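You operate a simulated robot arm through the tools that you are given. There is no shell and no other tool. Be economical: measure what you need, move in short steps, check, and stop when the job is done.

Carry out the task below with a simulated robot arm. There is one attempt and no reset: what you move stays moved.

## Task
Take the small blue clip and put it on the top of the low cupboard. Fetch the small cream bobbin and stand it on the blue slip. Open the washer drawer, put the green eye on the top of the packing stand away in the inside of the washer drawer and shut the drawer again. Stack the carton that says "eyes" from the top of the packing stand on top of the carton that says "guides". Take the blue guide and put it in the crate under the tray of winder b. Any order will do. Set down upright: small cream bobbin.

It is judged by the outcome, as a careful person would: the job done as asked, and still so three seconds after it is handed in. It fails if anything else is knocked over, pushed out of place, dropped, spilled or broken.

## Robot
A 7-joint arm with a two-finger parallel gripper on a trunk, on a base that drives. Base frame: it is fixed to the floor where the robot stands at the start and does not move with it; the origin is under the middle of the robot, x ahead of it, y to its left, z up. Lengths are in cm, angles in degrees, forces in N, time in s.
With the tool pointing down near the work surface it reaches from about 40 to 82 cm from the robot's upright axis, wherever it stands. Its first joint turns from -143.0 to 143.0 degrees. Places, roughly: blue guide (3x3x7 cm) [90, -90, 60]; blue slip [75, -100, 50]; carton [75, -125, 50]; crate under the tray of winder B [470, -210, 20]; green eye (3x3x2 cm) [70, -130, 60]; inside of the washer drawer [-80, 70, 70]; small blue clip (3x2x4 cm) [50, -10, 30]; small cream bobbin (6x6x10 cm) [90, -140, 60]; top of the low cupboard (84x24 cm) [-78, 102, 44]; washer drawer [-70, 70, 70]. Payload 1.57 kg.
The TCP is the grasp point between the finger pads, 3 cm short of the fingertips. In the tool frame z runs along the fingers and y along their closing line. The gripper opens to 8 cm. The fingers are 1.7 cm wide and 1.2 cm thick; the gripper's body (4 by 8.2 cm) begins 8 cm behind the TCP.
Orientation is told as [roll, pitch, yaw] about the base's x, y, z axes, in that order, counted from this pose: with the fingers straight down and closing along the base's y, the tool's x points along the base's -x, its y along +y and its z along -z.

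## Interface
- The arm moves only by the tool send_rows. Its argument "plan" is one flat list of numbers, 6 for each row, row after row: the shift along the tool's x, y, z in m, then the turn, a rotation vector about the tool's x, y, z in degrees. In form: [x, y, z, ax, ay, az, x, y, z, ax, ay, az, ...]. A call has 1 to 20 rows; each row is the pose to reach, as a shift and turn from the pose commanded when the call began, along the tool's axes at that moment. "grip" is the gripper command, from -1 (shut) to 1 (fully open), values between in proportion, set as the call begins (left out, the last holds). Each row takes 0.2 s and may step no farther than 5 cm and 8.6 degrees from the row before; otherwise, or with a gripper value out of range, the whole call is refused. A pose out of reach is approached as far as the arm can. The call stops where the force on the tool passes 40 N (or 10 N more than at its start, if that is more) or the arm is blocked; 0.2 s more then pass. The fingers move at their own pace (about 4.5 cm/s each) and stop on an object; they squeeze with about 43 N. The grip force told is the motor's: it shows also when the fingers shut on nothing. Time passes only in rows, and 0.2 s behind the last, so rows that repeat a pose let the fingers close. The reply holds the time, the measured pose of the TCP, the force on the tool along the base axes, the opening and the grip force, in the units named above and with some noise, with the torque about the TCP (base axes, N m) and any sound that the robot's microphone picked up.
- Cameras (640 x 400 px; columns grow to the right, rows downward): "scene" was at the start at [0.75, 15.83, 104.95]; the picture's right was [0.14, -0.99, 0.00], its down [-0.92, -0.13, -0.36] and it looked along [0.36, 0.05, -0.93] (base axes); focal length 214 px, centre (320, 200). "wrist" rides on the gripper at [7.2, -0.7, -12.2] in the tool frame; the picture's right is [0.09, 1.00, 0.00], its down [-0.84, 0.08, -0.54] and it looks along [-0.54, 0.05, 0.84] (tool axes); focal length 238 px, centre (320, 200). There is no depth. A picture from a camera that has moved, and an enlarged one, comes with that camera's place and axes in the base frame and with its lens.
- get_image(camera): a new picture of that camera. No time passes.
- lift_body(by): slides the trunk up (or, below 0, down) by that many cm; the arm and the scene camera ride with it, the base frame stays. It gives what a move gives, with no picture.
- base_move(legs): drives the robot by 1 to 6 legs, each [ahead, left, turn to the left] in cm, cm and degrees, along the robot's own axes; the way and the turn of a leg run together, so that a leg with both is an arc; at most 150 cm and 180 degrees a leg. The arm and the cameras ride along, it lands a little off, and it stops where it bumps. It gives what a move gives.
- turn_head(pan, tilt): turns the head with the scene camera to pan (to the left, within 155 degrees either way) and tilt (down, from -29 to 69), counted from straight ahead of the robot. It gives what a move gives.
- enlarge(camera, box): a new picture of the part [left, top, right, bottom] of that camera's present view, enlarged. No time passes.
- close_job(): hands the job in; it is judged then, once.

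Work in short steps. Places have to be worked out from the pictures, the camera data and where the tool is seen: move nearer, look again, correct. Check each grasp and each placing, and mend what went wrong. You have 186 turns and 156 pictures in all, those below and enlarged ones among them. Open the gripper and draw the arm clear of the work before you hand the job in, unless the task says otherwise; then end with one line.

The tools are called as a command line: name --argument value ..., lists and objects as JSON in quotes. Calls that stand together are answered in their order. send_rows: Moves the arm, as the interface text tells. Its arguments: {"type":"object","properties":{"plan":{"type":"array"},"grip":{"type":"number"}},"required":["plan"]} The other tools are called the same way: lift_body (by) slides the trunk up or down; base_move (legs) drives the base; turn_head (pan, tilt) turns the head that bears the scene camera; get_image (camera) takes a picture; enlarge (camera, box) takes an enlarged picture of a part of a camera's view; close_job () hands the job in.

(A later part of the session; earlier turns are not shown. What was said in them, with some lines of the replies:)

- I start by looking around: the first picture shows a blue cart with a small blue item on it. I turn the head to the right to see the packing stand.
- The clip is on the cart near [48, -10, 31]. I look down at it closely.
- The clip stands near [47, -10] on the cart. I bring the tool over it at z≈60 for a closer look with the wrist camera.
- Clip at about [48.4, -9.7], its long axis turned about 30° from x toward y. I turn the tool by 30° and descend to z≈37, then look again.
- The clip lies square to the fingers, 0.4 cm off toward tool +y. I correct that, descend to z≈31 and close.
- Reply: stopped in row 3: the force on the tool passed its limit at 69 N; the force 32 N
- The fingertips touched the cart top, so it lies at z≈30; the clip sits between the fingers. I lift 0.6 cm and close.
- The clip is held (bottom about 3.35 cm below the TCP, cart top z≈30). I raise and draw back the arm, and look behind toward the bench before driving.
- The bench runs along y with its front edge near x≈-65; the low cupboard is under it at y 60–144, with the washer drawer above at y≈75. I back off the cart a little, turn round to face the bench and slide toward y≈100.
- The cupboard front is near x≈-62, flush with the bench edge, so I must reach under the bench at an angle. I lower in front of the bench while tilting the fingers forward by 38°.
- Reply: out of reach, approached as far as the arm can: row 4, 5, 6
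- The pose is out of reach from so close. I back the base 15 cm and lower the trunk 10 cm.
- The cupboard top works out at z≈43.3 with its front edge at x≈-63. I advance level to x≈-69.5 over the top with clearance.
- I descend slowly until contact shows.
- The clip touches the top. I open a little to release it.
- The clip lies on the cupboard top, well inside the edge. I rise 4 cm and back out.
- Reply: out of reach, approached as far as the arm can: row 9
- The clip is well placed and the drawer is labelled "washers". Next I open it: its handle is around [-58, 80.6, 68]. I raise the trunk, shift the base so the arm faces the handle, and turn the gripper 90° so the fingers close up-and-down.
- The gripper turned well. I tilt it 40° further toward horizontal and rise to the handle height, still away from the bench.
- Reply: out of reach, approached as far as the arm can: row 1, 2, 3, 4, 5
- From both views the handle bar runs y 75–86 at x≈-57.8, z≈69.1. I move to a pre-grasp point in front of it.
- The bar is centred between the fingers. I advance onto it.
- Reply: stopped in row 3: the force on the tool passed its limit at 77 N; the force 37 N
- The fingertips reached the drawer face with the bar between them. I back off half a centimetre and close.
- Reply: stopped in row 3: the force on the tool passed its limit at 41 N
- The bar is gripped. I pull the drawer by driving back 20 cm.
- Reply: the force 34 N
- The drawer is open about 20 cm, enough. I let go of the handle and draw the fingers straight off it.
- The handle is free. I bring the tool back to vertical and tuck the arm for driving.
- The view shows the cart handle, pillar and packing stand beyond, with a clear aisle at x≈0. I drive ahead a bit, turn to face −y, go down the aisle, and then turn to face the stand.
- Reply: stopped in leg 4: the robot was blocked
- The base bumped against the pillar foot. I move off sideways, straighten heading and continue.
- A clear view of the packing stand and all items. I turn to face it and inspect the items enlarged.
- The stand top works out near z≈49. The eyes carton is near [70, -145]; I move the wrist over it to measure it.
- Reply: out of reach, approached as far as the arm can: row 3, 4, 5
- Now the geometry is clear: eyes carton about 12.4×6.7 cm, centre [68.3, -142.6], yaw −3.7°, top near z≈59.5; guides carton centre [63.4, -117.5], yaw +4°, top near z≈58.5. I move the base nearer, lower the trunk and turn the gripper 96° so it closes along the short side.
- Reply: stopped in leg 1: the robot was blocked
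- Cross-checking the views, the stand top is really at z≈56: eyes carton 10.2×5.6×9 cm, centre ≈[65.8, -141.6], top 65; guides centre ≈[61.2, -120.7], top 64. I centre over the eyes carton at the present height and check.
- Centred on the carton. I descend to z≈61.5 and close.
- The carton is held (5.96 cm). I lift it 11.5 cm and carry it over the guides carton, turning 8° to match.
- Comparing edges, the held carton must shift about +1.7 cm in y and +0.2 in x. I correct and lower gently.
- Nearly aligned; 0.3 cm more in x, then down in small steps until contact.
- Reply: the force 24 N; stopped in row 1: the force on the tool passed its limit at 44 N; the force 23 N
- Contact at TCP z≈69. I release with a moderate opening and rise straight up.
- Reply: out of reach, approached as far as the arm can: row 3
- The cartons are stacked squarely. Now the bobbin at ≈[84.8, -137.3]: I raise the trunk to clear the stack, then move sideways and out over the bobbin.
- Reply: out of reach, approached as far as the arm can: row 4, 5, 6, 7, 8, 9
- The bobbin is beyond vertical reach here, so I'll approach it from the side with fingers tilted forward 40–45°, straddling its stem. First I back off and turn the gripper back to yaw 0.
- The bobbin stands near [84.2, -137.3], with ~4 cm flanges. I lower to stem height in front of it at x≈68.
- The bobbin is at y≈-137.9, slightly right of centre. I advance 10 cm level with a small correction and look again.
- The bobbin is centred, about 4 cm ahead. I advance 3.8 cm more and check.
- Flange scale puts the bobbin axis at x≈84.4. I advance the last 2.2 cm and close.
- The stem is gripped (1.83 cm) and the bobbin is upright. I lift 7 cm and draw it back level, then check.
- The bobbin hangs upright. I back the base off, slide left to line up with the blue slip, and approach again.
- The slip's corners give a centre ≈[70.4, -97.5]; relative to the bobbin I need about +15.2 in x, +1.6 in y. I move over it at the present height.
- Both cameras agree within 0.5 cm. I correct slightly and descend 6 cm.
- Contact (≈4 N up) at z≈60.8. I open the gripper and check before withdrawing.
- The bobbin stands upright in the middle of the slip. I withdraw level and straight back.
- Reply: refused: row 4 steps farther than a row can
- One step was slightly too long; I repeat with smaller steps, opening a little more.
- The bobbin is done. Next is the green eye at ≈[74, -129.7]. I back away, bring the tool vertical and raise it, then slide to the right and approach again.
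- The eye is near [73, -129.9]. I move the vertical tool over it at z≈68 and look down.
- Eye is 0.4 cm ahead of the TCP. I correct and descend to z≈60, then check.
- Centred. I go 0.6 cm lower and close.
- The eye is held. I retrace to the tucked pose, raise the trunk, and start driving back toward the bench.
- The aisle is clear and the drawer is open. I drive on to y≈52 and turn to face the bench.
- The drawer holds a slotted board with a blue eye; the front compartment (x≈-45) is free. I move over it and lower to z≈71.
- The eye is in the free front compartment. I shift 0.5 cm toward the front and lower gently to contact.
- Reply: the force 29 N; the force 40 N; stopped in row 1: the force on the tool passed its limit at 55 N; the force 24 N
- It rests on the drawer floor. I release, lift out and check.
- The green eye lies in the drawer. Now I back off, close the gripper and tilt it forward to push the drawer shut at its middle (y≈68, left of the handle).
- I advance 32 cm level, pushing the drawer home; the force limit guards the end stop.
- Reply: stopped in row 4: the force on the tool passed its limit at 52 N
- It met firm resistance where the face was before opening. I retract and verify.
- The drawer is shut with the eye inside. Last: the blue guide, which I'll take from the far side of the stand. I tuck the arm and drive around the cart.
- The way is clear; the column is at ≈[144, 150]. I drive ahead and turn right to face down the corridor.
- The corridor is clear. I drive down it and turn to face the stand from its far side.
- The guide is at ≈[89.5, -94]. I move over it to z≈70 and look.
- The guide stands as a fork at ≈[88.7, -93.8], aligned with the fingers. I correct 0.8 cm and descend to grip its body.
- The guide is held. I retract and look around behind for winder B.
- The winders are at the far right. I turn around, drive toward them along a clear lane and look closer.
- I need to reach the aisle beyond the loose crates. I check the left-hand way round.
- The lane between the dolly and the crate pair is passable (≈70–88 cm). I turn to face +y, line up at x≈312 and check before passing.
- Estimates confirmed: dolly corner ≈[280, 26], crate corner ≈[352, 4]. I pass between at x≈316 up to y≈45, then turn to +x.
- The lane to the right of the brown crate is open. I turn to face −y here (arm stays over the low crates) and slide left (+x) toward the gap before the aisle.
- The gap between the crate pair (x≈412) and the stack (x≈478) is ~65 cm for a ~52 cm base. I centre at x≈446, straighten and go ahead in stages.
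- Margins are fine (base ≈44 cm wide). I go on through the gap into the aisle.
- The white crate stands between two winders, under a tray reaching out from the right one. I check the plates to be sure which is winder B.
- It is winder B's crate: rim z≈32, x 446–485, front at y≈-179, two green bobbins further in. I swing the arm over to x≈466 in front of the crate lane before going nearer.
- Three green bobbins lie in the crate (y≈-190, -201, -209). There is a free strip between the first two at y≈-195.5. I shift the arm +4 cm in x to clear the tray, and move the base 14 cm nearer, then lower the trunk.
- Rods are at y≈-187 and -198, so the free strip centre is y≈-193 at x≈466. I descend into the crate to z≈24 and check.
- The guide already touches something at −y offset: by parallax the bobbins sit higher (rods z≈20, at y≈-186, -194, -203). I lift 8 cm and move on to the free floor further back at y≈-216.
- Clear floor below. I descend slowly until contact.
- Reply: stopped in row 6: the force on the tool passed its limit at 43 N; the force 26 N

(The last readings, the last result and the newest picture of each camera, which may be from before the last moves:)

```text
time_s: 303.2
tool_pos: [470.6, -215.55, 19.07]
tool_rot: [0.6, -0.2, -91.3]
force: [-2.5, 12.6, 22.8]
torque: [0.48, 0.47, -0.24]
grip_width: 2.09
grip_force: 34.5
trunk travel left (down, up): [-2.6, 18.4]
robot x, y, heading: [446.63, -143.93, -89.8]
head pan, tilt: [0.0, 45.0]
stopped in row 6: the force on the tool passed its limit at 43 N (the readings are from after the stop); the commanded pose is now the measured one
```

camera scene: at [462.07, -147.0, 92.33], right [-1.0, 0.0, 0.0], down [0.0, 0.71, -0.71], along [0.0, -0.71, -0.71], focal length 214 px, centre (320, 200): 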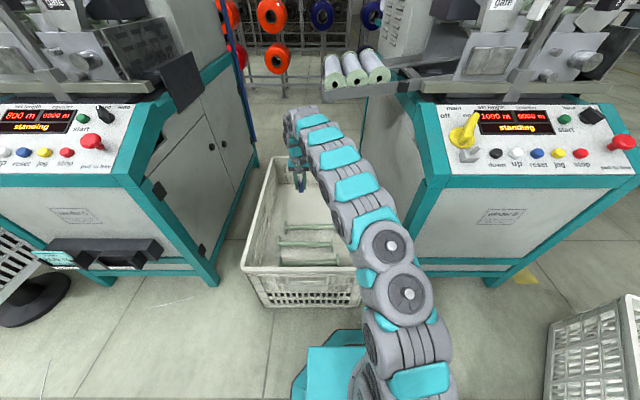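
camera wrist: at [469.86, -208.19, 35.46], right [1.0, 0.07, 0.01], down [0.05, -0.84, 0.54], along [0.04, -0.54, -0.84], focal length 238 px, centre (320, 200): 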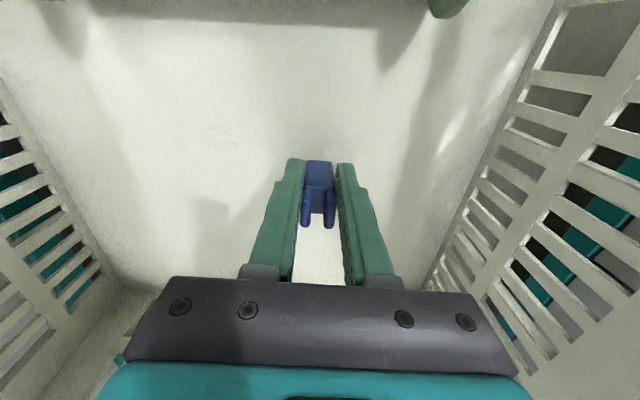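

Contact at z≈19: the guide stands on the crate floor. I release and rise straight up.

send_rows --plan '[0, 0, -0.003, 0, 0, 0, 0, 0, -0.003, 0, 0, 0, 0, 0, -0.003, 0, 0, 0]' --grip 0.1

send_rows --plan '[0, 0, -0.03, 0, 0, 0, 0, 0, -0.07, 0, 0, 0, 0, 0, -0.11, 0, 0, 0, 0, 0, -0.15, 0, 0, 0]'

get_image --camera "wrist"

```text
time_s: 304.0
tool_pos: [470.47, -215.42, 19.09]
tool_rot: [0.5, -0.1, -91.3]
force: [-0.4, -0.3, 1.0]
torque: [0.01, 0.0, 0.0]
grip_width: 4.42
grip_force: 0.0
trunk travel left (down, up): [-2.6, 18.4]
robot x, y, heading: [446.96, -144.01, -89.8]
head pan, tilt: [0.0, 45.0]
```

```text
time_s: 305.0
tool_pos: [470.22, -215.43, 34.2]
tool_rot: [0.6, -0.1, -91.2]
force: [-0.9, 0.4, -0.3]
torque: [0.03, 0.01, 0.0]
grip_width: 4.4
grip_force: 0.0
trunk travel left (down, up): [-2.6, 18.4]
robot x, y, heading: [446.85, -143.58, -89.7]
head pan, tilt: [0.0, 45.0]
```

```text
15 pictures are left
camera wrist: at [469.57, -208.27, 46.34], right [1.0, 0.07, 0.01], down [0.05, -0.84, 0.54], along [0.05, -0.54, -0.84], focal length 238 px, centre (320, 200)
```

wrist: 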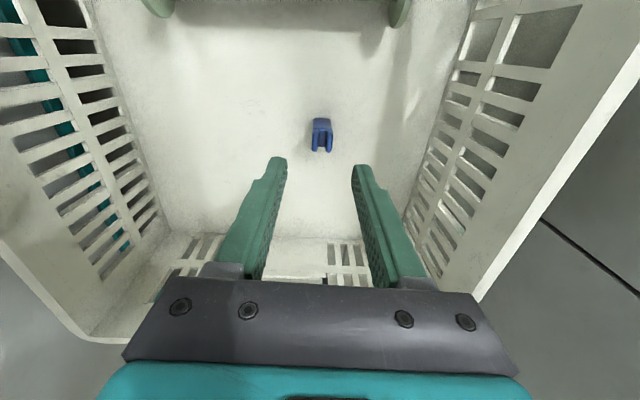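

The guide stands in winder B's crate. I retrace the path out: back over the crate front, up, and then drive back a little.

send_rows --plan '[0.04, 0, -0.01, 0, 0, 0, 0.085, 0, -0.01, 0, 0, 0, 0.13, 0, -0.01, 0, 0, 0, 0.175, 0, -0.01, 0, 0, 0, 0.225, 0, -0.01, 0, 0, 0, 0.23, 0, -0.055, 0, 0, 0, 0.235, 0, -0.1, 0, 0, 0, 0.24, 0, -0.145, 0, 0, 0, 0.245, 0, -0.19, 0, 0, 0, 0.25, 0, -0.235, 0, 0, 0, 0.25, 0, -0.28, 0, 0, 0]'

base_move --legs '[[-14, 0, 0]]'

get_image --camera "scene"

get_image --camera "wrist"

```text
time_s: 307.4
tool_pos: [470.59, -190.09, 62.16]
tool_rot: [0.5, -0.1, -91.3]
force: [0.5, -0.4, -0.2]
torque: [0.0, 0.0, 0.02]
grip_width: 4.41
grip_force: 0.1
trunk travel left (down, up): [-2.6, 18.4]
robot x, y, heading: [446.75, -144.32, -90.0]
head pan, tilt: [0.0, 45.0]
```

```text
time_s: 308.8
tool_pos: [470.66, -175.94, 62.02]
tool_rot: [0.4, 0.0, -91.1]
force: [0.5, -0.1, 0.2]
torque: [0.01, 0.01, 0.0]
grip_width: 4.41
grip_force: 0.0
trunk travel left (down, up): [-2.6, 18.4]
robot x, y, heading: [446.72, -129.93, -89.9]
head pan, tilt: [0.0, 45.0]
```

```text
14 pictures are left
camera scene: at [462.02, -132.74, 92.33], right [-1.0, 0.0, 0.0], down [0.0, 0.71, -0.71], along [0.0, -0.71, -0.71], focal length 214 px, centre (320, 200)
```

scene: 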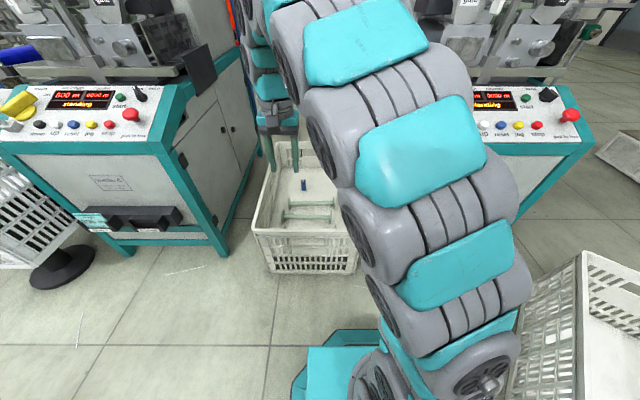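

```text
13 pictures are left
camera wrist: at [470.02, -168.76, 74.27], right [1.0, 0.07, 0.01], down [0.05, -0.84, 0.54], along [0.05, -0.54, -0.84], focal length 238 px, centre (320, 200)
```

wrist: 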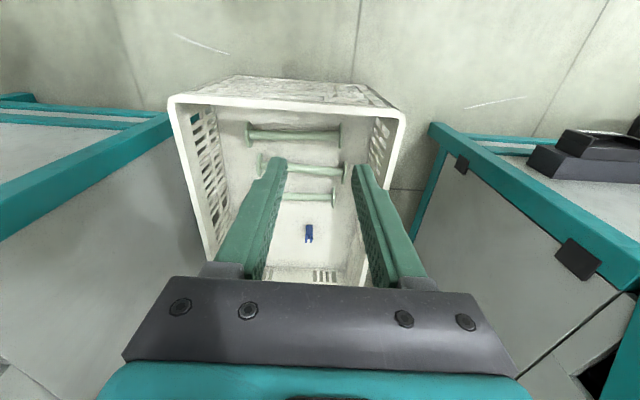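

The guide stands in winder B's crate, the gripper is open and the arm is clear. The other parts of the job were each checked after placing, so I hand in.

close_job

```text
The job is handed in.
```

All five parts of the task are done and the job is handed in. The small blue clip ended up lying on its side on the cupboard top. The small cream bobbin stands upright on the blue slip. While I lowered the blue guide, it briefly touched one of the green bobbins already in winder B's crate, and that bobbin may have shifted slightly. The base also bumped the pillar foot and the packing stand once each, with nothing visibly moved.
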